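You operate a simulated robot arm through the tools that you are given. There is no shell and no other tool. Be economical: measure what you need, move in short steps, check, and stop when the job is done.

The job below is to be done with a simulated robot arm. You get a single attempt, and the scene is never put back.

## Task
Close the press drawer. Stack the carton marked "bearings" from the numbered shelf on top of the carton labelled "filter mats". Put the yellow tub on top of the brown folded sack on the top of the small cabinet. Push the in-end steel drawer shut. Shut the out-end steel drawer. Put the wheel chock from the top of the steel platform on the note pad on the top of the lower belt. Push the door of the steel cabinet by the railing shut. Take the backpack and put it on the low shelf of the water stand. The order is free. Set down upright: yellow tub, wheel chock, backpack.

The check looks at the end state, three seconds after you hand in, the way a careful person would. Anything else that was tipped, shoved, dropped, spilled or broken makes it a failure.

## Robot
A 7-joint arm with a two-finger parallel gripper on a trunk, on a base that drives. Base frame: it is fixed to the floor where the robot stands at the start and does not move with it; the origin is under the middle of the robot, x ahead of it, y to its left, z up. Units: cm, degrees, N and s.
Its first joint turns from -149.0 to 149.0 degrees. Places, roughly: backpack (27x20x42 cm) [-950, 650, 50]; carton [100, -125, 100]; door of the steel cabinet by the railing [-510, -120, 50]; folded sack [-425, 175, 100]; in-end steel drawer [190, 500, 30]; low shelf of the water stand [-710, 700, 20]; note pad [200, 500, 50]; out-end steel drawer [180, 570, 30]; press drawer [90, 10, 60]; wheel chock (11x6x10 cm) [80, 660, 30]; yellow tub (7x12x9 cm) [-120, 240, 80]. Payload 3.5 kg.
The TCP is the grasp point between the finger pads, 2.3 cm short of the fingertips. In the tool frame z runs along the fingers and y along their closing line. Largest opening 9.4 cm; finger width 3.8, thickness 1; the body of the gripper, 5.4 by 9.6 cm, starts 3.9 cm behind the TCP.
Orientation is that of the tool frame in the base frame, as a unit quaternion [x, y, z, w]. With the fingers straight down and closing along the base's y, the tool's x points along the base's -x, its y along +y and its z along -z.

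## Interface
- The arm moves only by the tool jog_arm. Its argument "increments" is one flat list of numbers, 7 for each row, row after row: the gripper command, from -1 (fully open) to 1 (shut), values between in proportion, then the shift along the tool's x, y, z in cm, then the turn, a rotation vector about the tool's x, y, z in degrees. In form: [gripper, dx, dy, dz, wx, wy, wz, gripper, dx, dy, dz, wx, wy, wz, ...]. A call has 1 to 20 rows; each row shifts and turns the commanded pose from where the row before left it, along the tool's axes as they then stand. A row lasts 0.2 s, in which the tool goes at most 5 cm and 8.6 degrees; a call with a longer step from one row to the next is refused whole, and so is a gripper value outside its range. A pose out of reach is approached as far as the arm can. The call stops where the force on the tool passes 40 N (or 10 N more than at its start, if that is more) or the arm is blocked; 0.2 s more then pass. The fingers move at their own pace (about 15.3 cm/s each) and stop on an object; they squeeze with about 35 N. The grip force told is the motor's: it shows also when the fingers shut on nothing. Time passes only in rows, and 0.2 s behind the last, so rows that do not move let the fingers close. It gives the time, the measured TCP pose, the force on the tool (base axes), the opening and the grip force at its end, in the units of the frame above (readings bear some noise), with the torque about the TCP (base axes, N m) and any sound that the robot's microphone picked up.
- Cameras (640 x 400 px; columns grow to the right, rows downward): "scene" is now at [-24.51, 15.48, 128.67]; the picture's right is [-0.39, -0.92, 0.00], its down [-0.37, 0.16, -0.91] and it looks along [0.84, -0.35, -0.41] (base axes); focal length 255 px, centre (320, 200). "wrist" rides on the gripper at [8.6, 1.6, -7.4] in the tool frame; the picture's right is [-0.18, 0.98, 0.00], its down [-0.58, -0.11, -0.81] and it looks along [-0.79, -0.15, 0.59] (tool axes); focal length 243 px, centre (320, 200). There is no depth. A picture from a camera that has moved, and an enlarged one, comes with that camera's place and axes in the base frame and with its lens.
- snapshot(camera): a new picture of that camera. It takes no simulated time.
- drive_base(legs): drives the robot by 1 to 6 legs, each [ahead, left, turn to the left] in cm, cm and degrees, along the robot's own axes; the way and the turn of a leg run together, so that a leg with both is an arc; at most 150 cm and 180 degrees a leg. The arm and the cameras ride along, it lands a little off, and it stops where it bumps. It gives what a move gives.
- pan_tilt(pan, tilt): turns the head with the scene camera to pan (to the left, within 143 degrees either way) and tilt (down, from -29 to 69), counted from straight ahead of the robot. It gives what a move gives.
- zoom(camera, box): a new picture of the part [left, top, right, bottom] of that camera's present view, enlarged. It takes no simulated time.
- job_done(): hands the job in; it is judged then, once.

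Go step by step. Nothing tells you exact positions but the pictures and the camera data: compare them with the known pose of the tool, close in by small moves and look again before you grip or let go. The budget is 186 turns and 156 pictures, counting those below and the enlarged ones. Unless the task says otherwise, let go and move clear before handing in.

The tools are called as name(argument=value, ...) on one line, values as JSON. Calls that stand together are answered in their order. jog_arm: Moves the arm, as the interface text tells. Its arguments: {"type":"object","properties":{"increments":{"type":"array"}},"required":["increments"]} The other tools are called the same way: drive_base (legs) drives the base; pan_tilt (pan, tilt) turns the head that bears the scene camera; snapshot (camera) takes a picture; zoom (camera, box) takes an enlarged picture of a part of a camera's view; job_done () hands the job in.

At the start:

```text
t: 0.0
tcp_pos: [73.97, -28.48, 99.89]
tool_rot: [0.001, 1.0, 0.0, 0.0]
contact_force: [-0.1, -0.3, 0.7]
torque: [-0.03, -0.02, 0.03]
width: 9.4
grip_force: 0.0
robot x, y, heading: [-0.06, -0.03, -0.0]
head pan, tilt: [-22.8, 23.9]
```

scene: 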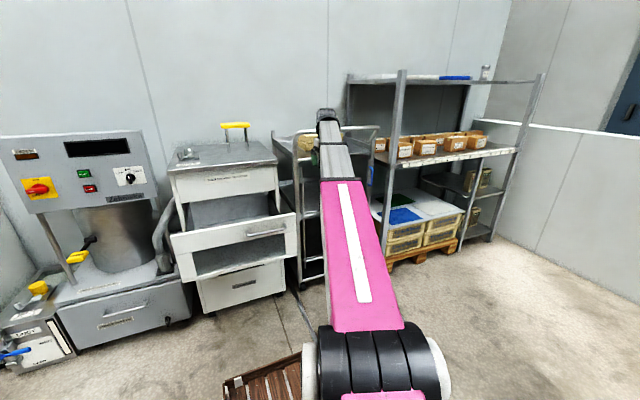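
wrist: 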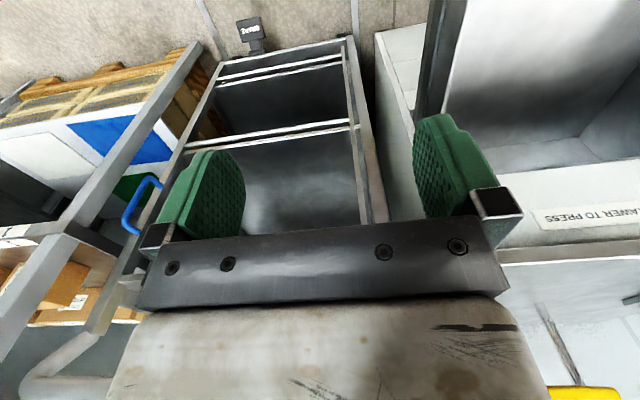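

I see the press drawer pulled out just ahead-left and the numbered shelf with cartons ahead-right. I zoom in on both to measure.

zoom(camera="scene", box=[360, 60, 520, 160])

zoom(camera="scene", box=[140, 110, 332, 320])

```text
4.00 times, centred on (440, 110) of scene
camera zoom: at [-24.51, 15.48, 128.67], right [-0.39, -0.92, 0.0], down [-0.37, 0.16, -0.91], along [0.84, -0.35, -0.41], focal length 1020 px, centre (-160, 560)
```

zoom: 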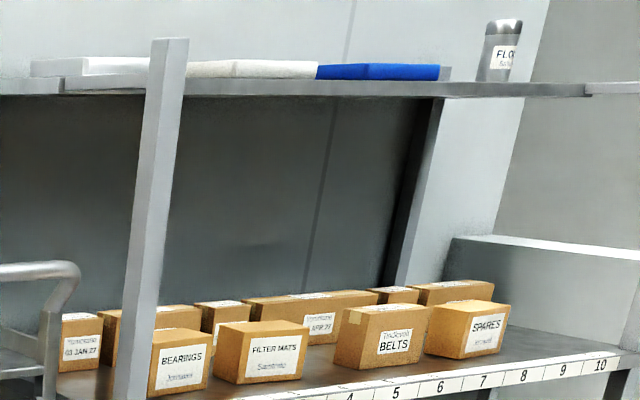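

```text
1.90 times, centred on (236, 215) of scene
camera zoom: at [-24.51, 15.48, 128.67], right [-0.39, -0.92, 0.0], down [-0.37, 0.16, -0.91], along [0.84, -0.35, -0.41], focal length 486 px, centre (480, 171)
```

zoom: 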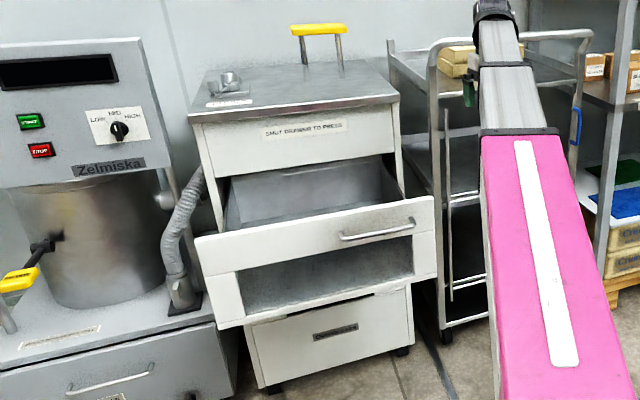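

I want to see the floor around the robot before moving, so I look down and around.

pan_tilt(pan=0, tilt=50)

snapshot(camera="scene")

pan_tilt(pan=75, tilt=20)

snapshot(camera="scene")

pan_tilt(pan=140, tilt=20)

snapshot(camera="scene")

pan_tilt(pan=-120, tilt=20)

snapshot(camera="scene")

```text
t: 0.9
tcp_pos: [73.89, -28.47, 99.98]
tool_rot: [0.0, 1.0, 0.0, 0.0]
contact_force: [0.1, 0.4, 0.5]
torque: [0.01, -0.03, 0.01]
width: 9.39
grip_force: 0.1
robot x, y, heading: [0.11, -0.27, -0.2]
head pan, tilt: [0.0, 50.0]
```

```text
151 pictures are left
camera scene: at [-25.33, 19.05, 124.75], right [0.0, -1.0, 0.0], down [-0.77, 0.0, -0.64], along [0.64, 0.0, -0.77], focal length 255 px, centre (320, 200)
```

scene: 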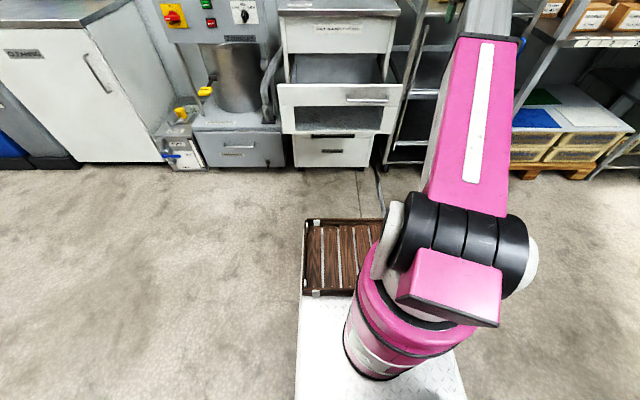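

```text
t: 2.4
tcp_pos: [73.87, -28.5, 99.96]
tool_rot: [0.0, 1.0, 0.0, 0.0]
contact_force: [0.5, -0.1, -0.9]
torque: [0.01, -0.01, -0.04]
width: 9.39
grip_force: 0.0
robot x, y, heading: [0.11, 0.11, -0.0]
head pan, tilt: [75.0, 20.0]
```

```text
150 pictures are left
camera scene: at [-30.62, 28.05, 129.3], right [0.97, -0.26, 0.0], down [-0.09, -0.33, -0.94], along [0.24, 0.91, -0.34], focal length 255 px, centre (320, 200)
```

scene: 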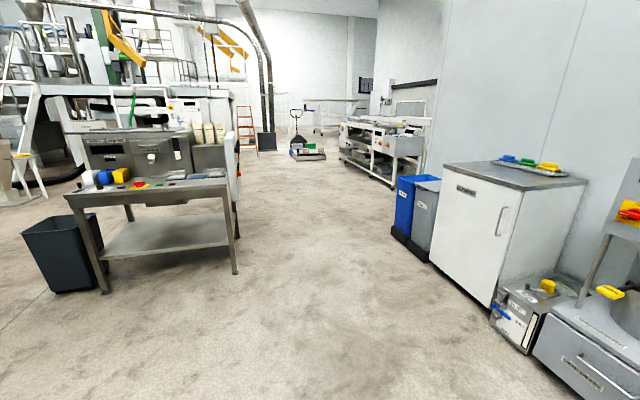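

```text
t: 3.7
tcp_pos: [73.85, -28.54, 99.96]
tool_rot: [0.0, 1.0, 0.0, 0.001]
contact_force: [0.5, -0.2, 0.4]
torque: [0.02, 0.0, 0.02]
width: 9.37
grip_force: 0.0
robot x, y, heading: [0.03, 0.27, -0.1]
head pan, tilt: [140.0, 20.0]
```

```text
149 pictures are left
camera scene: at [-40.16, 25.05, 129.3], right [0.64, 0.77, 0.0], down [0.26, -0.22, -0.94], along [-0.72, 0.6, -0.34], focal length 255 px, centre (320, 200)
```

scene: 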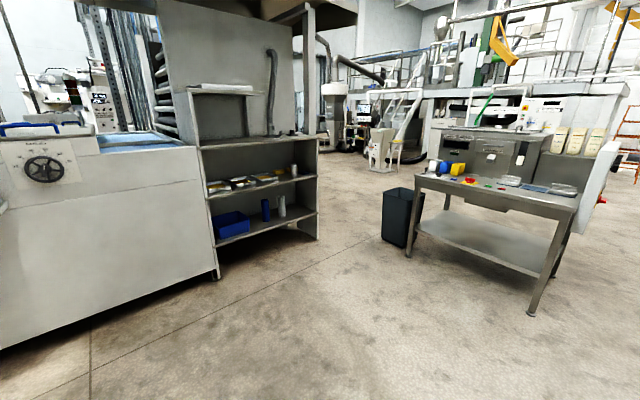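

```text
t: 7.4
tcp_pos: [73.82, -28.56, 100.05]
tool_rot: [0.0, 1.0, 0.0, 0.0]
contact_force: [0.3, 0.8, -0.1]
torque: [-0.04, -0.02, -0.02]
width: 9.38
grip_force: 0.0
robot x, y, heading: [0.1, -0.31, -0.1]
head pan, tilt: [-120.0, 20.0]
```

```text
148 pictures are left
camera scene: at [-37.69, 10.99, 129.3], right [-0.87, 0.5, 0.0], down [0.17, 0.3, -0.94], along [-0.47, -0.81, -0.34], focal length 255 px, centre (320, 200)
```

scene: 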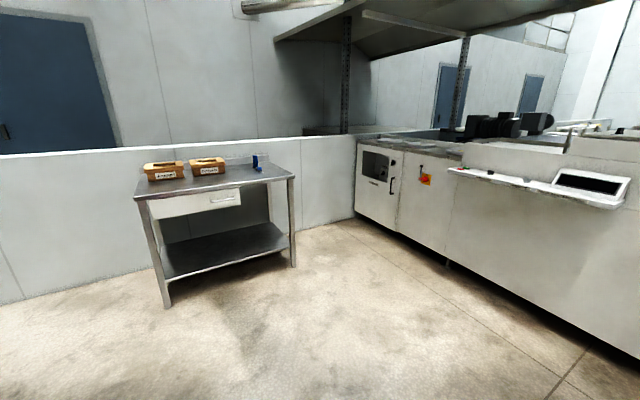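

The brown tray is part of the robot's own deck. I move the shut gripper to in front of the press drawer, first left, then down.

jog_arm(increments=[1, 4, 0, 0, 0, 0, 0, 1, 3, 3, 0, 0, 0, 0, 1, 0, 5, 0, 0, 0, 0, 1, 0, 5, 0, 0, 0, 0, 1, 0, 5, 0, 0, 0, 0, 1, 0, 5, 0, 0, 0, 0, 1, 0, 5, 0, 0, 0, 0, 1, 0, 4, 0, 0, 0, 0])

pan_tilt(pan=-15, tilt=30)

snapshot(camera="scene")

snapshot(camera="wrist")

```text
t: 9.2
tcp_pos: [66.69, 3.3, 99.99]
tool_rot: [0.0, 1.0, 0.0, 0.0]
contact_force: [-0.3, 0.1, -0.6]
torque: [-0.01, 0.02, -0.03]
width: 0.01
grip_force: 35.1
robot x, y, heading: [0.04, 0.03, -0.1]
head pan, tilt: [-120.0, 20.0]
```

```text
t: 11.0
tcp_pos: [66.8, 3.32, 99.99]
tool_rot: [0.0, 1.0, 0.0, 0.0]
contact_force: [-0.2, 0.6, 0.0]
torque: [0.02, -0.03, 0.02]
width: 0.02
grip_force: 35.2
robot x, y, heading: [0.03, 0.21, 0.3]
head pan, tilt: [-15.0, 30.0]
```

```text
147 pictures are left
camera scene: at [-24.3, 16.72, 127.69], right [-0.26, -0.97, 0.0], down [-0.48, 0.13, -0.87], along [0.84, -0.22, -0.5], focal length 255 px, centre (320, 200)
```

scene: 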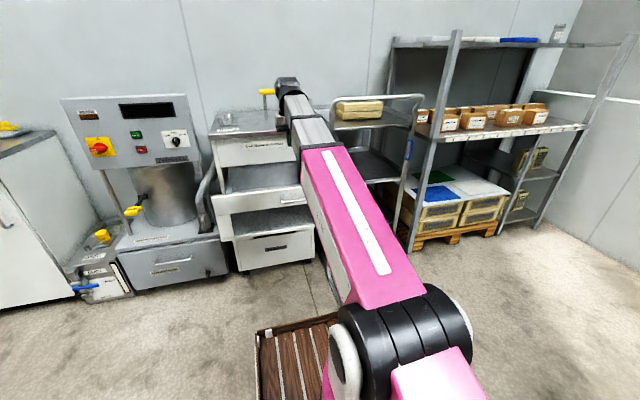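

```text
146 pictures are left
camera wrist: at [58.14, 5.1, 107.55], right [0.18, 0.98, 0.0], down [0.58, -0.11, 0.81], along [0.79, -0.15, -0.59], focal length 243 px, centre (320, 200)
```

wrist: 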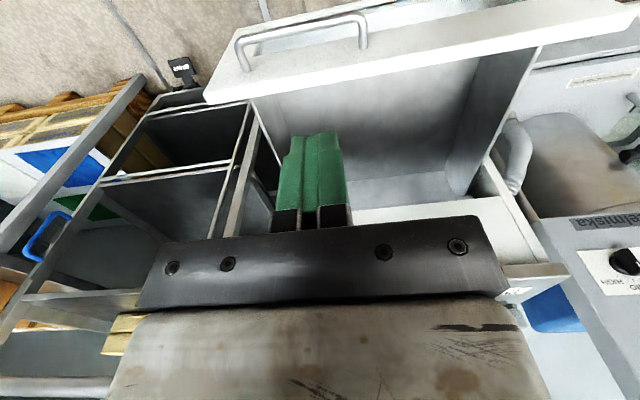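

By triangulation the drawer front stands at x≈69, top z≈79, handle at y≈1, z≈75, drawer middle y≈12. I pull back, pitch the fingers forward 40° and lower to z≈74 at y≈14.

jog_arm(increments=[1, 5, 2, 0, 0, 0, 0, 1, 4, 3, 0, 0, 0, 0, 1, 4, 3, 0, 0, 0, 0, 1, 0, 3, 4, 0, 0, 0, 1, 0, 0, 5, 0, 0, 0, 1, 0, 0, 5, 0, 0, 0, 1, 0, 0, 5, 0, 0, 0, 1, 0, 0, 5, 0, 0, 0, 1, 0, 0, 2, 0, 0, 0, 1, 0, 0, 0, 0, -8, 0, 1, 0, 0, 0, 0, -8, 0, 1, 0, 0, 0, 0, -8, 0, 1, 0, 0, 0, 0, -8, 0, 1, 0, 0, 0, 0, -8, 0])

snapshot(camera="scene")

snapshot(camera="wrist")

```text
refused: row 1 steps farther than a row can; nothing moved
```

```text
145 pictures are left
camera scene: at [-24.3, 16.72, 127.69], right [-0.26, -0.97, 0.0], down [-0.48, 0.13, -0.87], along [0.84, -0.22, -0.5], focal length 255 px, centre (320, 200)
```

scene: 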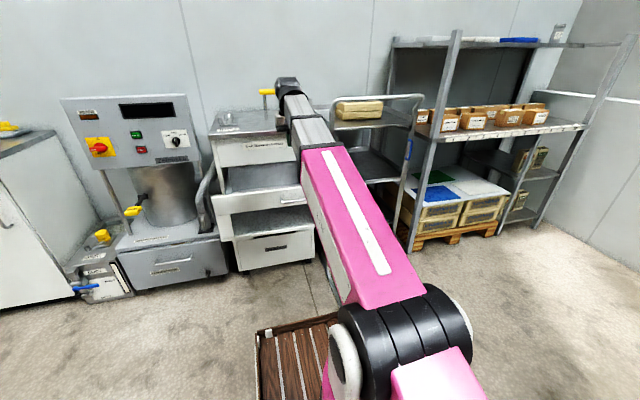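

```text
144 pictures are left
camera wrist: at [58.14, 5.1, 107.55], right [0.18, 0.98, 0.0], down [0.58, -0.11, 0.81], along [0.79, -0.15, -0.59], focal length 243 px, centre (320, 200)
```

wrist: 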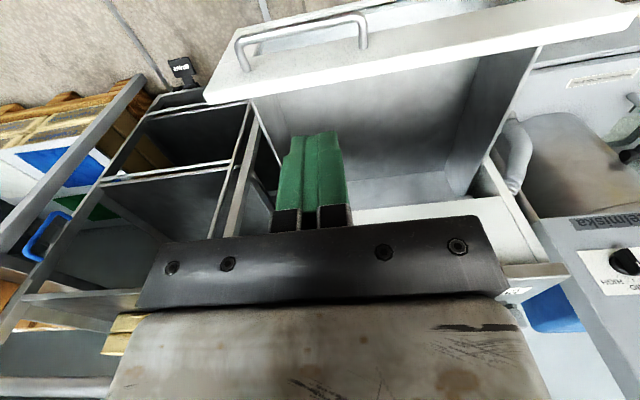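

The step norm was just over 5 cm, so I resend the move with smaller rows.

jog_arm(increments=[1, 4, 2, 0, 0, 0, 0, 1, 4, 3, 0, 0, 0, 0, 1, 4, 3, 0, 0, 0, 0, 1, 1, 3, 3.5, 0, 0, 0, 1, 0, 0, 4.9, 0, 0, 0, 1, 0, 0, 4.9, 0, 0, 0, 1, 0, 0, 4.9, 0, 0, 0, 1, 0, 0, 4.9, 0, 0, 0, 1, 0, 0, 2.5, 0, 0, 0, 1, 0, 0, 0, 0, -8, 0, 1, 0, 0, 0, 0, -8, 0, 1, 0, 0, 0, 0, -8, 0, 1, 0, 0, 0, 0, -8, 0, 1, 0, 0, 0, 0, -8, 0])

snapshot(camera="scene")

snapshot(camera="wrist")

```text
t: 11.8
tcp_pos: [55.61, 10.95, 99.97]
tool_rot: [-0.001, 1.0, -0.001, 0.004]
contact_force: [3.6, 2.9, -3.6]
torque: [-0.32, -0.14, -0.36]
width: 0.0
grip_force: 34.7
robot x, y, heading: [-0.16, -0.02, -0.1]
head pan, tilt: [-15.0, 30.0]
stopped in row 4: the force on the tool passed its limit at 45 N (the readings are from after the stop); the commanded pose is now the measured one
```

```text
143 pictures are left
camera scene: at [-24.3, 16.73, 127.69], right [-0.26, -0.97, 0.0], down [-0.48, 0.13, -0.87], along [0.84, -0.22, -0.5], focal length 255 px, centre (320, 200)
```

scene: 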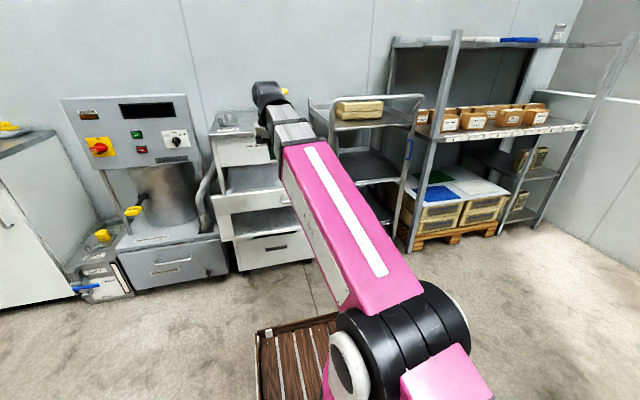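

```text
142 pictures are left
camera wrist: at [46.8, 12.71, 107.36], right [0.18, 0.98, 0.0], down [0.57, -0.11, 0.81], along [0.8, -0.15, -0.58], focal length 243 px, centre (320, 200)
```

wrist: 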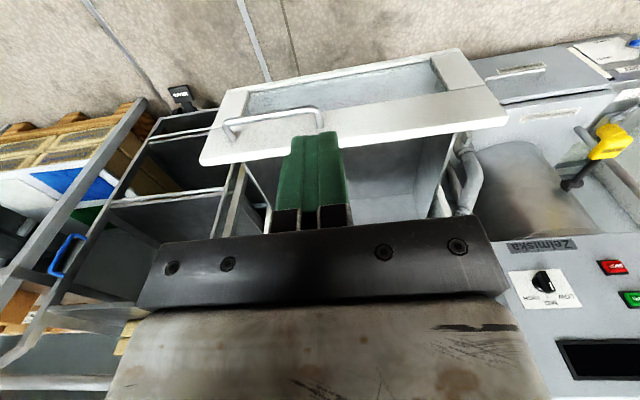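

The stop happened in free air, probably from the wrist folding or a motion jerk. I look at how the arm stands while continuing gently downward.

jog_arm(increments=[1, 0, 0, 3, 0, 0, 0, 1, 0, 0, 4, 0, 0, 0, 1, 0, 0, 4, 0, 0, 0, 1, 0, 0, 4, 0, 0, 0, 1, 0, 0, 4, 0, 0, 0, 1, 0, 0, 4, 0, 0, 0, 1, 0, 0, 3, 0, 0, 0])

jog_arm(increments=[1, 0, 0, 0, 0, -6, 0, 1, 0, 0, 0, 0, -7, 0, 1, 0, 0, 0, 0, -7, 0, 1, 0, 0, 0, 0, -7, 0, 1, 0, 0, 0, 0, -7, 0, 1, 0, 0, 0, 0, -6, 0])

snapshot(camera="wrist")

```text
t: 13.4
tcp_pos: [55.69, 11.12, 73.76]
tool_rot: [-0.003, 1.0, -0.001, 0.005]
contact_force: [0.1, 0.7, 0.3]
torque: [0.03, 0.02, 0.0]
width: 0.01
grip_force: 34.5
robot x, y, heading: [-0.07, -0.35, -0.2]
head pan, tilt: [-15.0, 30.0]
```

```text
t: 14.8
tcp_pos: [58.52, 11.58, 73.94]
tool_rot: [-0.002, 0.938, 0.001, 0.347]
contact_force: [0.2, -0.5, -0.1]
torque: [0.0, -0.01, 0.0]
width: 0.0
grip_force: 35.1
out of reach, approached as far as the arm can: row 5, 6
robot x, y, heading: [-0.0, 0.14, -0.0]
head pan, tilt: [-15.0, 30.0]
```

```text
141 pictures are left
camera wrist: at [47.07, 13.27, 73.8], right [0.14, 0.98, 0.12], down [-0.08, -0.11, 0.99], along [0.99, -0.14, 0.07], focal length 243 px, centre (320, 200)
```

wrist: 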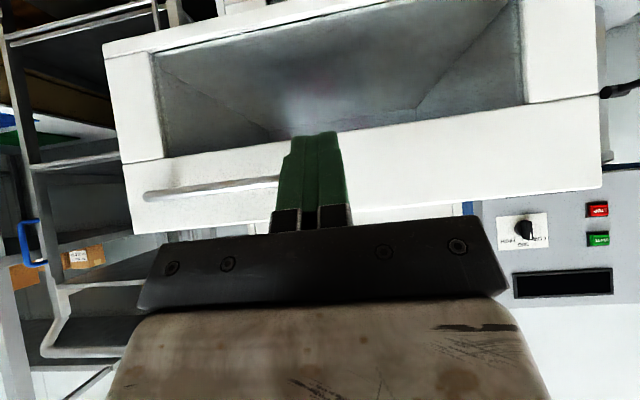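

Fingertips face the drawer's top rail at y≈12, clear of the handle. I push along +x.

jog_arm(increments=[1, -2.28, 0, 1.95, 0, 0, 0, 1, -2.28, 0, 1.95, 0, 0, 0, 1, -1.52, 0, 1.3, 0, 0, 0, 1, -1.52, 0, 1.3, 0, 0, 0, 1, -1.52, 0, 1.3, 0, 0, 0, 1, -1.52, 0, 1.3, 0, 0, 0, 1, -1.52, 0, 1.3, 0, 0, 0, 1, -1.52, 0, 1.3, 0, 0, 0, 1, -1.52, 0, 1.3, 0, 0, 0, 1, -1.52, 0, 1.3, 0, 0, 0, 1, -1.52, 0, 1.3, 0, 0, 0, 1, -1.52, 0, 1.3, 0, 0, 0])

snapshot(camera="wrist")

```text
t: 17.4
tcp_pos: [84.45, 11.83, 73.69]
tool_rot: [-0.002, 0.938, 0.0, 0.346]
contact_force: [-1.4, 0.1, 0.0]
torque: [-0.03, 0.0, 0.01]
width: 0.0
grip_force: 35.3
robot x, y, heading: [-0.12, 0.06, -0.4]
head pan, tilt: [-15.0, 30.0]
```

```text
140 pictures are left
camera wrist: at [73.09, 13.43, 73.78], right [0.14, 0.98, 0.12], down [-0.08, -0.11, 0.99], along [0.99, -0.14, 0.07], focal length 243 px, centre (320, 200)
```

wrist: 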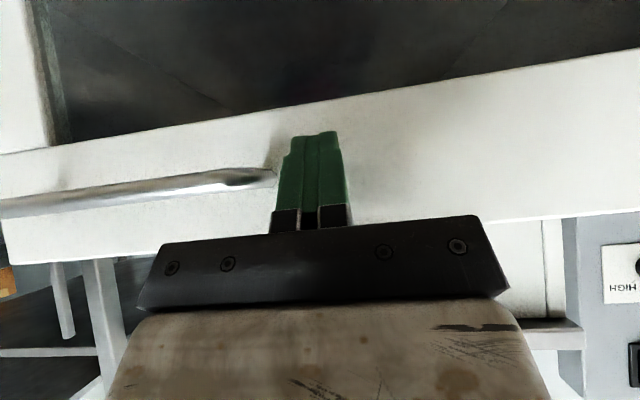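

The drawer slides easily and is not yet home. I keep pushing until it stops.

jog_arm(increments=[1, -1.52, 0, 1.3, 0, 0, 0, 1, -1.52, 0, 1.3, 0, 0, 0, 1, -1.52, 0, 1.3, 0, 0, 0, 1, -1.52, 0, 1.3, 0, 0, 0, 1, -1.52, 0, 1.3, 0, 0, 0])

snapshot(camera="wrist")

snapshot(camera="scene")

```text
t: 18.6
tcp_pos: [94.46, 11.87, 73.6]
tool_rot: [-0.002, 0.938, 0.0, 0.347]
contact_force: [-0.8, -0.1, -0.6]
torque: [0.01, -0.02, 0.0]
width: 0.01
grip_force: 35.0
robot x, y, heading: [-0.23, 0.08, 0.1]
head pan, tilt: [-15.0, 30.0]
```

```text
139 pictures are left
camera wrist: at [83.1, 13.42, 73.76], right [0.14, 0.98, 0.12], down [-0.08, -0.11, 0.99], along [0.99, -0.14, 0.06], focal length 243 px, centre (320, 200)
```

wrist: 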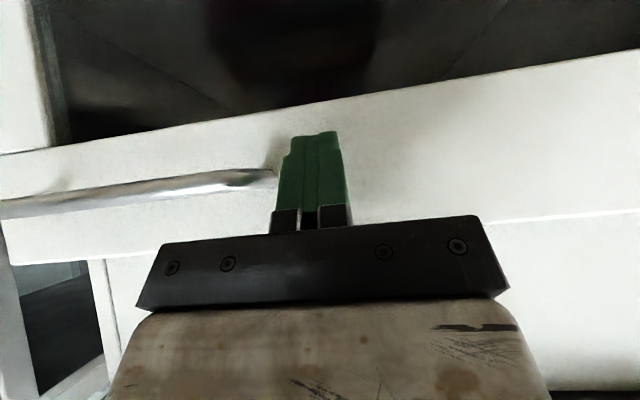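

```text
138 pictures are left
camera scene: at [-24.29, 16.72, 127.69], right [-0.26, -0.97, 0.0], down [-0.48, 0.13, -0.87], along [0.84, -0.22, -0.5], focal length 255 px, centre (320, 200)
```

scene: 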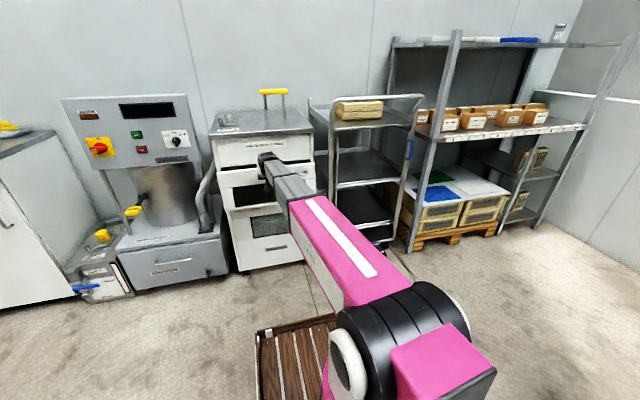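

Nearly flush. A few more centimetres.

jog_arm(increments=[1, -1.14, 0, 0.98, 0, 0, 0, 1, -1.14, 0, 0.98, 0, 0, 0, 1, -1.14, 0, 0.98, 0, 0, 0, 1, -1.14, 0, 0.98, 0, 0, 0, 1, -1.14, 0, 0.98, 0, 0, 0, 1, -1.14, 0, 0.98, 0, 0, 0])

snapshot(camera="wrist")

```text
t: 19.5
tcp_pos: [98.5, 11.86, 73.61]
tool_rot: [-0.001, 0.94, 0.001, 0.34]
contact_force: [-4.3, 0.4, 1.4]
torque: [0.01, -0.03, -0.01]
width: 0.01
grip_force: 35.1
robot x, y, heading: [-0.08, 0.13, 0.2]
head pan, tilt: [-15.0, 30.0]
stopped in row 4: the force on the tool passed its limit at 57 N (the readings are from after the stop); the commanded pose is now the measured one
```

```text
137 pictures are left
camera wrist: at [87.14, 13.46, 73.84], right [0.14, 0.98, 0.12], down [-0.07, -0.11, 0.99], along [0.99, -0.14, 0.05], focal length 243 px, centre (320, 200)
```

wrist: 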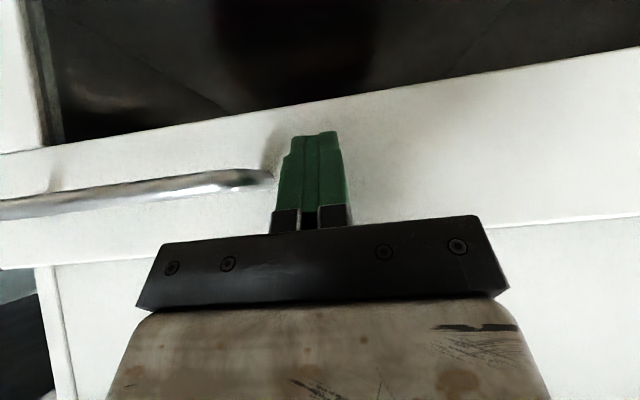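

The drawer has hit its stop. I back off, raise the hand and check the drawer.

jog_arm(increments=[1, 2.28, 0, -1.95, 0, 0, 0, 1, 3.04, 0, -2.6, 0, 0, 0, 1, 3.04, 0, -2.6, 0, 0, 0, 1, 3.04, 0, -2.6, 0, 0, 0, 1, 3.04, 0, -2.6, 0, 0, 0, 1, 3.04, 0, -2.6, 0, 0, 0, 1, 3.04, 0, -2.6, 0, 0, 0, 1, 3.04, 0, -2.6, 0, 0, 0, 1, -2.6, 0, -3.04, 0, 0, 0, 1, -2.6, 0, -3.04, 0, 0, 0, 1, -2.6, 0, -3.04, 0, 0, 0, 1, -2.6, 0, -3.04, 0, 0, 0, 1, -2.6, 0, -3.04, 0, 0, 0, 1, -2.6, 0, -3.04, 0, 0, 0])

snapshot(camera="scene")

```text
t: 22.5
tcp_pos: [67.95, 11.77, 97.97]
tool_rot: [-0.002, 0.94, 0.0, 0.342]
contact_force: [-0.1, -0.5, -0.3]
torque: [0.04, 0.02, 0.0]
width: 0.0
grip_force: 35.7
robot x, y, heading: [-0.15, 0.09, 0.0]
head pan, tilt: [-15.0, 30.0]
```

```text
136 pictures are left
camera scene: at [-24.34, 16.72, 127.69], right [-0.26, -0.97, 0.0], down [-0.48, 0.13, -0.87], along [0.84, -0.22, -0.5], focal length 255 px, centre (320, 200)
```

scene: 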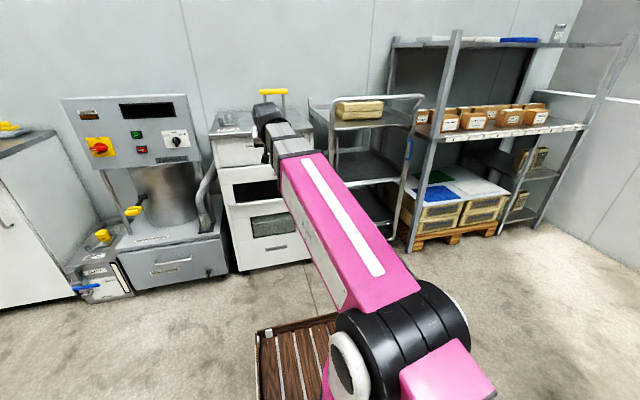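

The press drawer is flush. Now I drive right towards the numbered shelf.

drive_base(legs=[[0, -90, 0]])

pan_tilt(pan=-20, tilt=15)

snapshot(camera="scene")

snapshot(camera="wrist")

```text
t: 27.2
tcp_pos: [68.05, -78.72, 97.96]
tool_rot: [-0.003, 0.94, 0.0, 0.341]
contact_force: [0.4, 0.1, 1.4]
torque: [0.01, -0.01, -0.01]
width: 0.0
grip_force: 34.7
robot x, y, heading: [-0.22, -90.49, 0.1]
head pan, tilt: [-15.0, 30.0]
```

```text
t: 28.0
tcp_pos: [67.95, -78.66, 97.98]
tool_rot: [-0.003, 0.94, 0.001, 0.341]
contact_force: [0.2, -0.2, 0.5]
torque: [-0.02, 0.01, 0.01]
width: 0.0
grip_force: 35.2
robot x, y, heading: [0.07, -90.63, 0.3]
head pan, tilt: [-20.0, 15.0]
```

```text
135 pictures are left
camera scene: at [-24.26, -74.72, 130.11], right [-0.34, -0.94, 0.0], down [-0.24, 0.09, -0.97], along [0.91, -0.33, -0.26], focal length 255 px, centre (320, 200)
```

scene: 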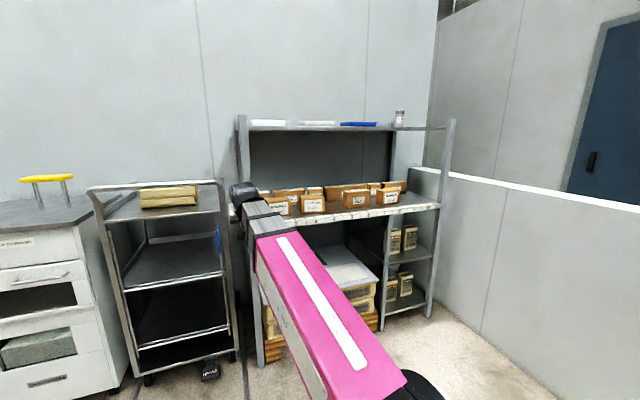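

```text
134 pictures are left
camera wrist: at [56.55, -77.03, 98.16], right [0.14, 0.98, 0.12], down [-0.07, -0.11, 0.99], along [0.99, -0.14, 0.05], focal length 243 px, centre (320, 200)
```

wrist: 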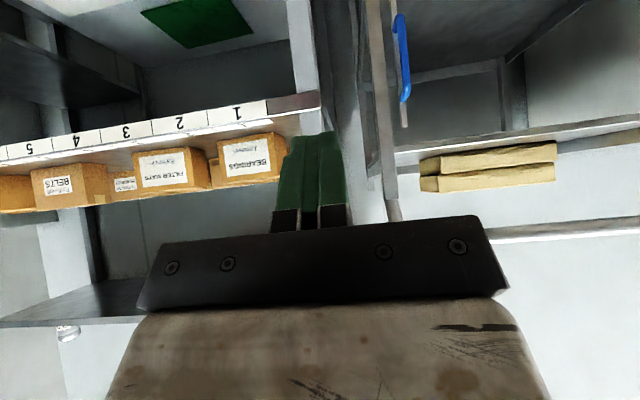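

zoom(camera="wrist", box=[120, 80, 320, 205])

zoom(camera="scene", box=[230, 110, 470, 260])

```text
3.20 times, centred on (220, 142) of wrist
camera zoom: at [56.55, -77.03, 98.16], right [0.14, 0.98, 0.12], down [-0.07, -0.11, 0.99], along [0.99, -0.14, 0.05], focal length 776 px, centre (640, 384)
```

zoom: 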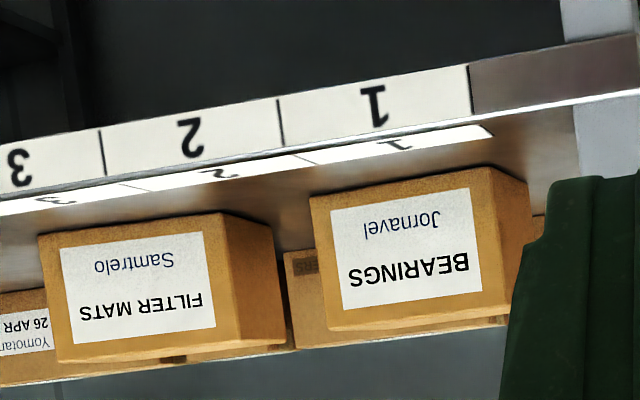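

```text
2.67 times, centred on (350, 185) of scene
camera zoom: at [-24.26, -74.72, 130.11], right [-0.34, -0.94, 0.0], down [-0.24, 0.09, -0.97], along [0.91, -0.33, -0.26], focal length 680 px, centre (240, 240)
```

zoom: 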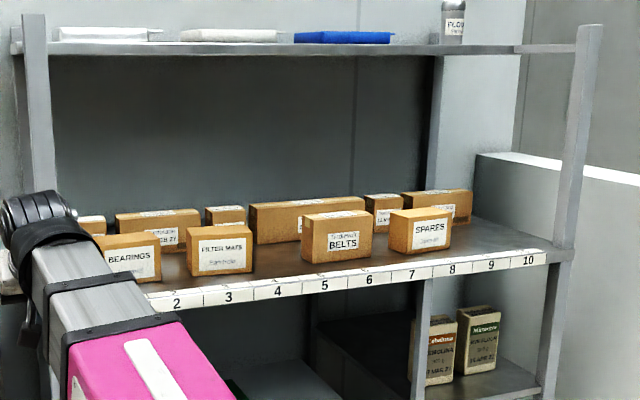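

Triangulated: bearings box y −91.5…−104, x 105…111, z 86…95; filter mats y −111.5…−124.5, x 106…113, same height. Both are about 7 cm deep, so I'll grip along x with the tool down. First I turn the tool.

jog_arm(increments=[-1, 0, 0, 0, 0, 8, 0, -1, 0, 0, 0, 0, 8, 0, -1, 0, 0, 0, 0, 8, 0, -1, 0, 0, 0, 0, 8, 0, -1, 0, 0, 0, 0, 8, 0, -1, 0, 0, -1, 0, 0, -8.2, -1, 0, 0, -1, 0, 0, -8.2, -1, 0, 0, -1, 0, 0, -8.2, -1, 0, 0, -1, 0, 0, -8.2, -1, 0, 0, -1, 0, 0, -8.2, -1, 0, 0, -1, 0, 0, -8.2, -1, 0, 0, -1, 0, 0, -8.2, -1, 0, 0, 0, 0, 0, -8.2, -1, 0, 0, 0, 0, 0, -8.2, -1, 0, 0, 0, 0, 0, -8.2, -1, 0, 0, 0, 0, 0, -8.2])

drive_base(legs=[[0, -17, 0], [15, 0, 0]])

snapshot(camera="scene")

snapshot(camera="wrist")

```text
t: 31.4
tcp_pos: [68.05, -78.79, 104.94]
tool_rot: [0.711, -0.703, 0.0, 0.002]
contact_force: [0.0, 0.9, -0.7]
torque: [-0.01, -0.02, -0.01]
width: 9.41
grip_force: 0.1
robot x, y, heading: [-0.06, -90.18, 0.2]
head pan, tilt: [-20.0, 15.0]
```

```text
t: 33.9
tcp_pos: [82.93, -95.68, 104.95]
tool_rot: [0.711, -0.703, 0.0, 0.001]
contact_force: [-0.3, 0.0, -0.3]
torque: [-0.02, 0.03, -0.01]
width: 9.4
grip_force: 0.0
robot x, y, heading: [14.95, -107.53, 0.4]
head pan, tilt: [-20.0, 15.0]
```

```text
131 pictures are left
camera scene: at [-9.36, -91.61, 130.11], right [-0.34, -0.94, 0.0], down [-0.24, 0.09, -0.97], along [0.91, -0.33, -0.26], focal length 255 px, centre (320, 200)
```

scene: 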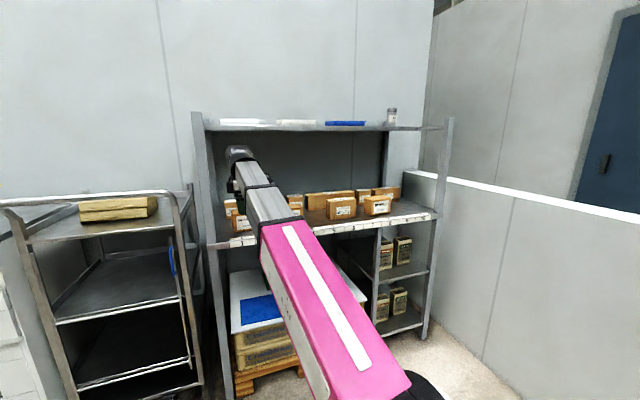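

```text
130 pictures are left
camera wrist: at [81.39, -104.1, 112.43], right [-0.98, 0.18, 0.0], down [0.11, 0.58, 0.81], along [0.14, 0.79, -0.59], focal length 243 px, centre (320, 200)
```

wrist: 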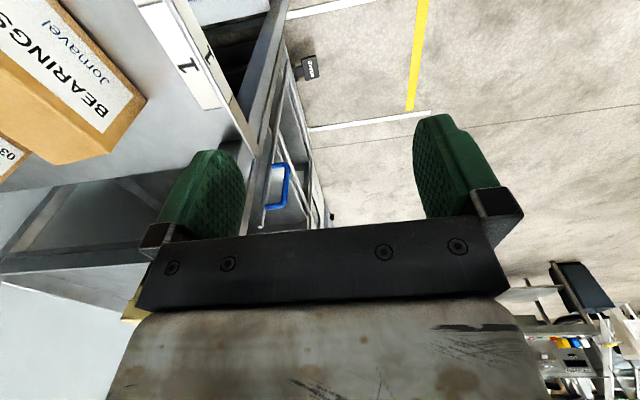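

I bring the hand in above the bearings box, still well above the tops, and look again.

jog_arm(increments=[-1, 0, 0, 3, 0, 0, 0, -1, 0.5, -4, 0, 0, 0, 0, -1, 0.5, -4, 0, 0, 0, 0, -1, 0.5, -4, 0, 0, 0, 0, -1, 0.5, -4, 0, 0, 0, 0, -1, 0, -4, 0, 0, 0, 0, -1, 0, -4, 0, 0, 0, 0])

snapshot(camera="wrist")

snapshot(camera="scene")

```text
t: 35.5
tcp_pos: [107.06, -97.37, 101.82]
tool_rot: [0.71, -0.704, 0.0, 0.001]
contact_force: [0.3, -0.1, 0.1]
torque: [0.03, 0.0, -0.01]
width: 9.4
grip_force: 0.0
robot x, y, heading: [14.95, -107.63, -0.1]
head pan, tilt: [-20.0, 15.0]
```

```text
129 pictures are left
camera wrist: at [105.47, -105.89, 109.34], right [-0.98, 0.18, 0.0], down [0.11, 0.58, 0.81], along [0.14, 0.79, -0.59], focal length 243 px, centre (320, 200)
```

wrist: 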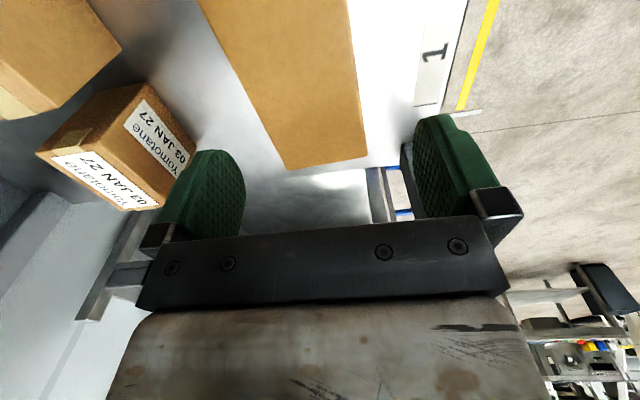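

```text
128 pictures are left
camera scene: at [-9.36, -91.61, 130.11], right [-0.34, -0.94, 0.0], down [-0.24, 0.09, -0.97], along [0.91, -0.33, -0.26], focal length 255 px, centre (320, 200)
```

scene: 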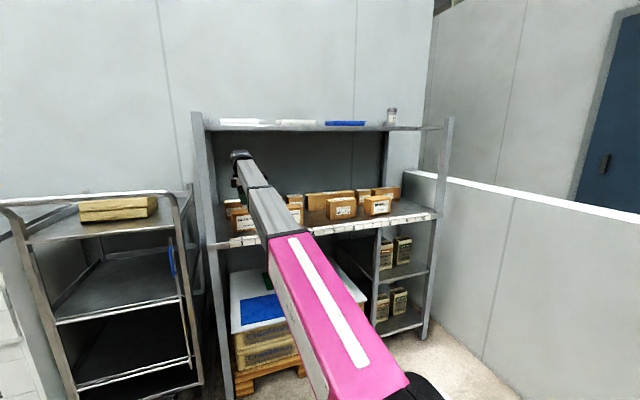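

Bearings box is centred at about (107.9, −97.8) with ~4.5° yaw. I align, descend to z≈92 and check before gripping.

jog_arm(increments=[-1, 0.4, -0.8, 0, 0, 0, -4.3, -1, 0, 0, 3, 0, 0, 0, -1, 0, 0, 3, 0, 0, 0])

snapshot(camera="wrist")

```text
t: 36.2
tcp_pos: [107.67, -97.8, 95.81]
tool_rot: [0.736, -0.677, 0.0, 0.001]
contact_force: [-0.1, 1.1, -0.3]
torque: [0.02, -0.04, -0.02]
width: 9.41
grip_force: 0.0
robot x, y, heading: [14.77, -107.07, 0.0]
head pan, tilt: [-20.0, 15.0]
```

```text
127 pictures are left
camera wrist: at [106.87, -106.43, 103.34], right [-0.99, 0.1, 0.0], down [0.06, 0.59, 0.81], along [0.08, 0.8, -0.59], focal length 243 px, centre (320, 200)
```

wrist: 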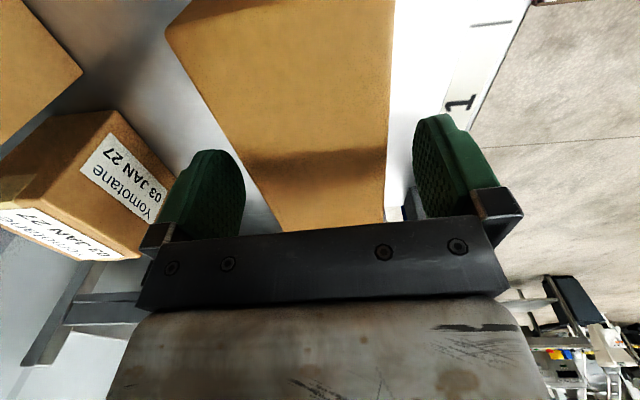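

Both fingers straddle the box with clearance. Down 3.7 cm, then close.

jog_arm(increments=[-1, 0, 0, 2, 0, 0, 0, -1, 0, 0, 1.7, 0, 0, 0, 1, 0, 0, 0, 0, 0, 0, 1, 0, 0, 0, 0, 0, 0, 1, 0, 0, 0, 0, 0, 0])

snapshot(camera="wrist")

```text
t: 37.5
tcp_pos: [107.72, -97.81, 92.12]
tool_rot: [0.736, -0.677, -0.001, 0.002]
contact_force: [-0.2, 0.0, -0.3]
torque: [0.04, -0.04, -0.05]
width: 6.98
grip_force: 35.0
robot x, y, heading: [14.8, -107.47, 0.2]
head pan, tilt: [-20.0, 15.0]
```

```text
126 pictures are left
camera wrist: at [106.87, -106.41, 99.63], right [-0.99, 0.1, 0.0], down [0.06, 0.59, 0.81], along [0.08, 0.8, -0.59], focal length 243 px, centre (320, 200)
```

wrist: 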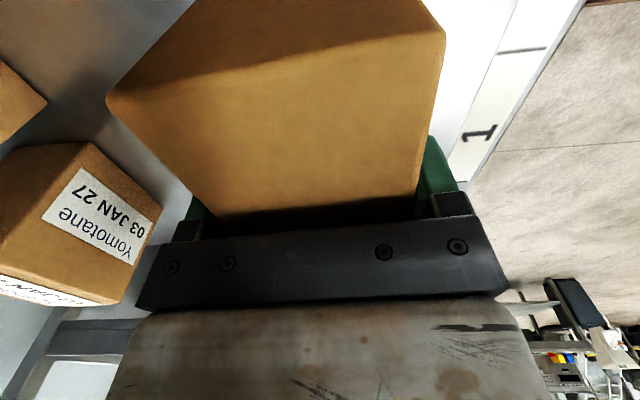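

Gripped (7.0 cm). I lift it 11 cm and look at the filter mats carton with the scene camera.

jog_arm(increments=[1, 0, 0, -2, 0, 0, 0, 1, 0, 0, -3, 0, 0, 0, 1, 0, 0, -3, 0, 0, 0, 1, 0, 0, -3, 0, 0, 0])

zoom(camera="scene", box=[220, 130, 412, 250])

```text
t: 38.5
tcp_pos: [107.62, -97.66, 103.15]
tool_rot: [0.736, -0.677, -0.001, 0.001]
contact_force: [-0.1, 0.9, -2.8]
torque: [0.01, 0.01, -0.02]
width: 6.97
grip_force: 35.1
robot x, y, heading: [14.75, -107.67, 0.4]
head pan, tilt: [-20.0, 15.0]
```

```text
3.33 times, centred on (316, 190) of scene
camera zoom: at [-9.36, -91.61, 130.12], right [-0.34, -0.94, 0.0], down [-0.24, 0.09, -0.97], along [0.91, -0.33, -0.26], focal length 850 px, centre (333, 233)
```

zoom: 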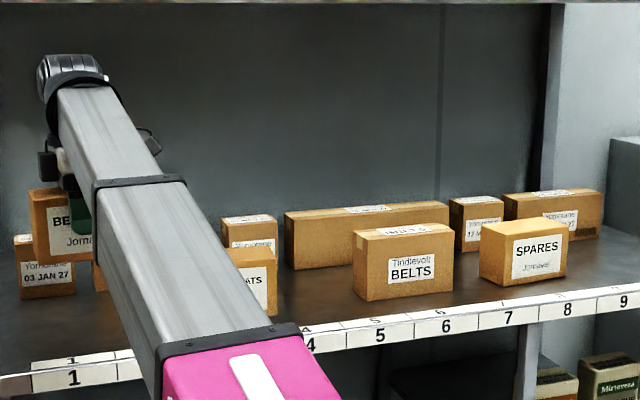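

I carry the carton over to above the filter mats and check alignment from the scene camera.

jog_arm(increments=[1, 3, 0.1, 0, 0, 0, 0, 1, 4, 0.14, 0, 0, 0, 0, 1, 4, 0.14, 0, 0, 0, 0, 1, 4, 0.14, 0, 0, 0, 0, 1, 4, 0.14, 0, 0, 0, 0, 1, 1.3, 0.04, 0, 0, 0, 0])

zoom(camera="scene", box=[220, 130, 412, 250])

snapshot(camera="wrist")

```text
t: 39.9
tcp_pos: [108.76, -118.03, 103.19]
tool_rot: [0.736, -0.677, -0.001, 0.0]
contact_force: [0.8, -0.5, -3.0]
torque: [-0.02, -0.02, -0.02]
width: 7.0
grip_force: 35.0
robot x, y, heading: [15.05, -107.48, 0.2]
head pan, tilt: [-20.0, 15.0]
```

```text
3.33 times, centred on (316, 190) of scene
camera zoom: at [-9.36, -91.61, 130.12], right [-0.34, -0.94, 0.0], down [-0.24, 0.09, -0.97], along [0.91, -0.33, -0.26], focal length 850 px, centre (333, 233)
```

zoom: 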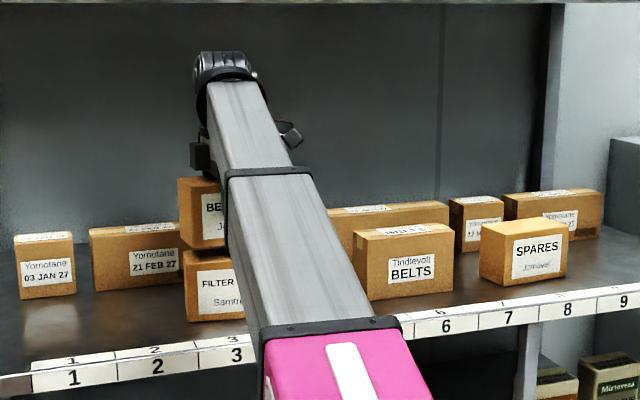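

```text
123 pictures are left
camera wrist: at [107.85, -126.71, 110.7], right [-0.99, 0.1, 0.0], down [0.06, 0.59, 0.81], along [0.08, 0.8, -0.59], focal length 243 px, centre (320, 200)
```

wrist: 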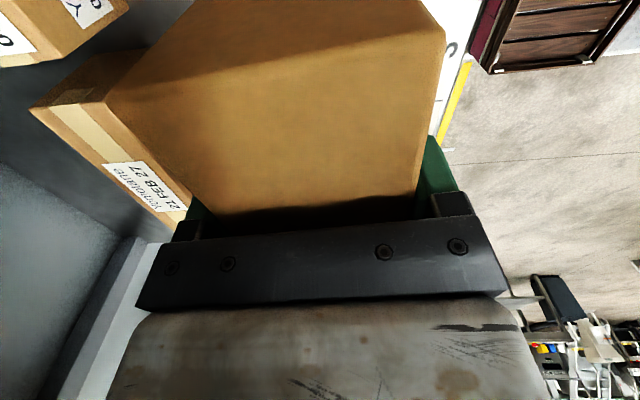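

zoom(camera="scene", box=[262, 175, 310, 235])

```text
6.67 times, centred on (286, 205) of scene
camera zoom: at [-9.36, -91.61, 130.12], right [-0.34, -0.94, 0.0], down [-0.24, 0.09, -0.97], along [0.91, -0.33, -0.26], focal length 1700 px, centre (547, 167)
```

zoom: 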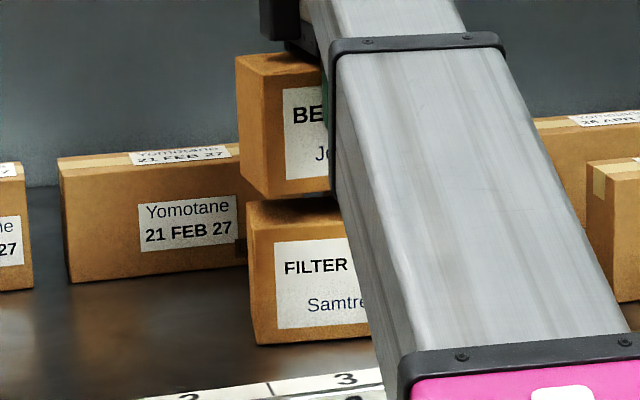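

Both cartons line up along y. I shift 0.9 cm in +x, remove the yaw and lower gently.

jog_arm(increments=[1, 0, -0.9, 0, 0, 0, 5, 1, 0, 0, 1, 0, 0, 0, 1, 0, 0, 0.5, 0, 0, 0, 1, 0, 0, 0.2, 0, 0, 0])

zoom(camera="scene", box=[262, 175, 310, 235])

```text
t: 40.9
tcp_pos: [109.69, -118.03, 101.4]
tool_rot: [-0.706, 0.709, 0.0, -0.001]
contact_force: [-0.9, -0.8, -3.3]
torque: [0.05, 0.0, -0.04]
width: 6.97
grip_force: 35.4
robot x, y, heading: [14.78, -107.44, -0.1]
head pan, tilt: [-20.0, 15.0]
```

```text
6.67 times, centred on (286, 205) of scene
camera zoom: at [-9.35, -91.61, 130.12], right [-0.34, -0.94, 0.0], down [-0.24, 0.09, -0.97], along [0.91, -0.33, -0.26], focal length 1700 px, centre (547, 167)
```

zoom: 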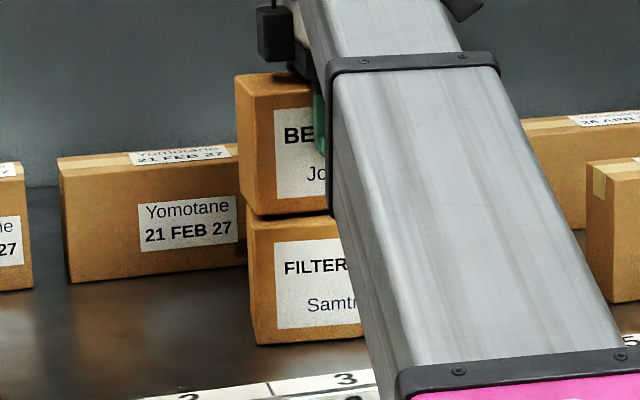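

Nicely aligned, nearly touching. A bit lower, then release.

jog_arm(increments=[1, 0, 0, 0.2, 0, 0, 0, 1, 0, 0, 0.2, 0, 0, 0])

```text
t: 41.5
tcp_pos: [109.61, -117.91, 101.15]
tool_rot: [-0.706, 0.708, 0.0, -0.001]
contact_force: [0.0, 0.4, 0.6]
torque: [0.19, -0.09, 0.0]
width: 6.96
grip_force: 35.0
robot x, y, heading: [15.06, -107.46, 0.2]
head pan, tilt: [-20.0, 15.0]
```

Contact made (weight carried). I open and rise.

jog_arm(increments=[0.2, 0, 0, 0, 0, 0, 0, -1, 0, 0, 0, 0, 0, 0, -1, 0, 0, 0, 0, 0, 0, -1, 0, 0, -2, 0, 0, 0, -1, 0, 0, -2, 0, 0, 0, -1, 0, 0, -2, 0, 0, 0])

zoom(camera="scene", box=[252, 160, 324, 235])

snapshot(camera="wrist")

```text
t: 42.9
tcp_pos: [109.65, -118.02, 107.17]
tool_rot: [-0.706, 0.708, 0.0, -0.001]
contact_force: [-0.1, -0.3, -0.4]
torque: [0.02, 0.02, 0.02]
width: 9.41
grip_force: 0.1
robot x, y, heading: [14.74, -107.45, 0.2]
head pan, tilt: [-20.0, 15.0]
```

```text
5.33 times, centred on (288, 198) of scene
camera zoom: at [-9.36, -91.61, 130.11], right [-0.34, -0.94, 0.0], down [-0.24, 0.09, -0.97], along [0.91, -0.33, -0.26], focal length 1360 px, centre (491, 213)
```

zoom: 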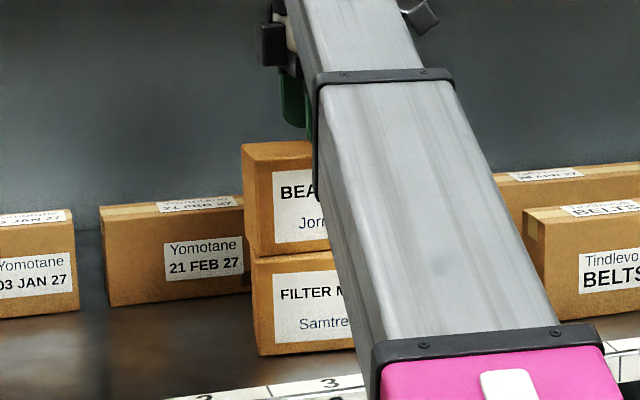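

```text
119 pictures are left
camera wrist: at [108.0, -126.53, 114.61], right [-0.98, 0.19, 0.0], down [0.11, 0.58, 0.81], along [0.15, 0.79, -0.59], focal length 243 px, centre (320, 200)
```

wrist: 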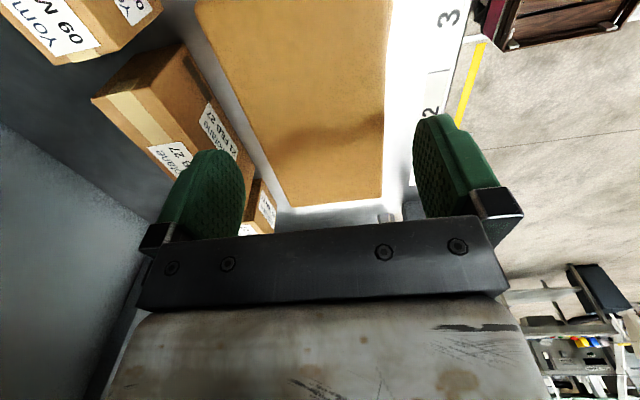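

Stacked squarely. I rise a touch more and withdraw out of the shelf.

jog_arm(increments=[-1, 0, 0, -1.3, 0, 0, 0, -1, 0, 4, 0, 0, 0, 0, -1, 0, 4, 0, 0, 0, 0, -1, 0, 4, 0, 0, 0, 0, -1, 0, 4, 0, 0, 0, 0, -1, 0, 4, 0, 0, 0, 0, -1, 0, 4, 0, 0, 0, 0, -1, 0, 4, 0, 0, 0, 0, -1, 0, 4, 0, 0, 0, 0, -1, 0, 4, 0, 0, 0, 0, -1, 0, 4, 0, 0, 0, 0])

zoom(camera="scene", box=[180, 100, 460, 275])

```text
t: 45.2
tcp_pos: [71.24, -118.03, 105.56]
tool_rot: [-0.706, 0.708, -0.005, 0.004]
contact_force: [-0.3, 0.1, -0.1]
torque: [0.01, 0.01, -0.01]
width: 9.39
grip_force: 0.1
out of reach, approached as far as the arm can: row 10, 11
robot x, y, heading: [15.06, -107.38, 0.0]
head pan, tilt: [-20.0, 15.0]
```

```text
2.29 times, centred on (320, 188) of scene
camera zoom: at [-9.36, -91.61, 130.11], right [-0.34, -0.94, 0.0], down [-0.24, 0.09, -0.97], along [0.91, -0.33, -0.26], focal length 583 px, centre (320, 229)
```

zoom: 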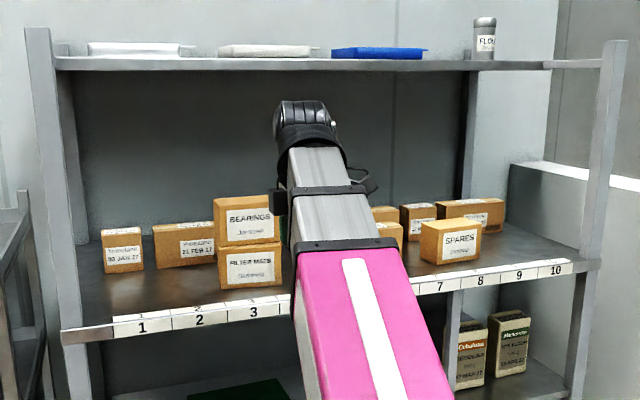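

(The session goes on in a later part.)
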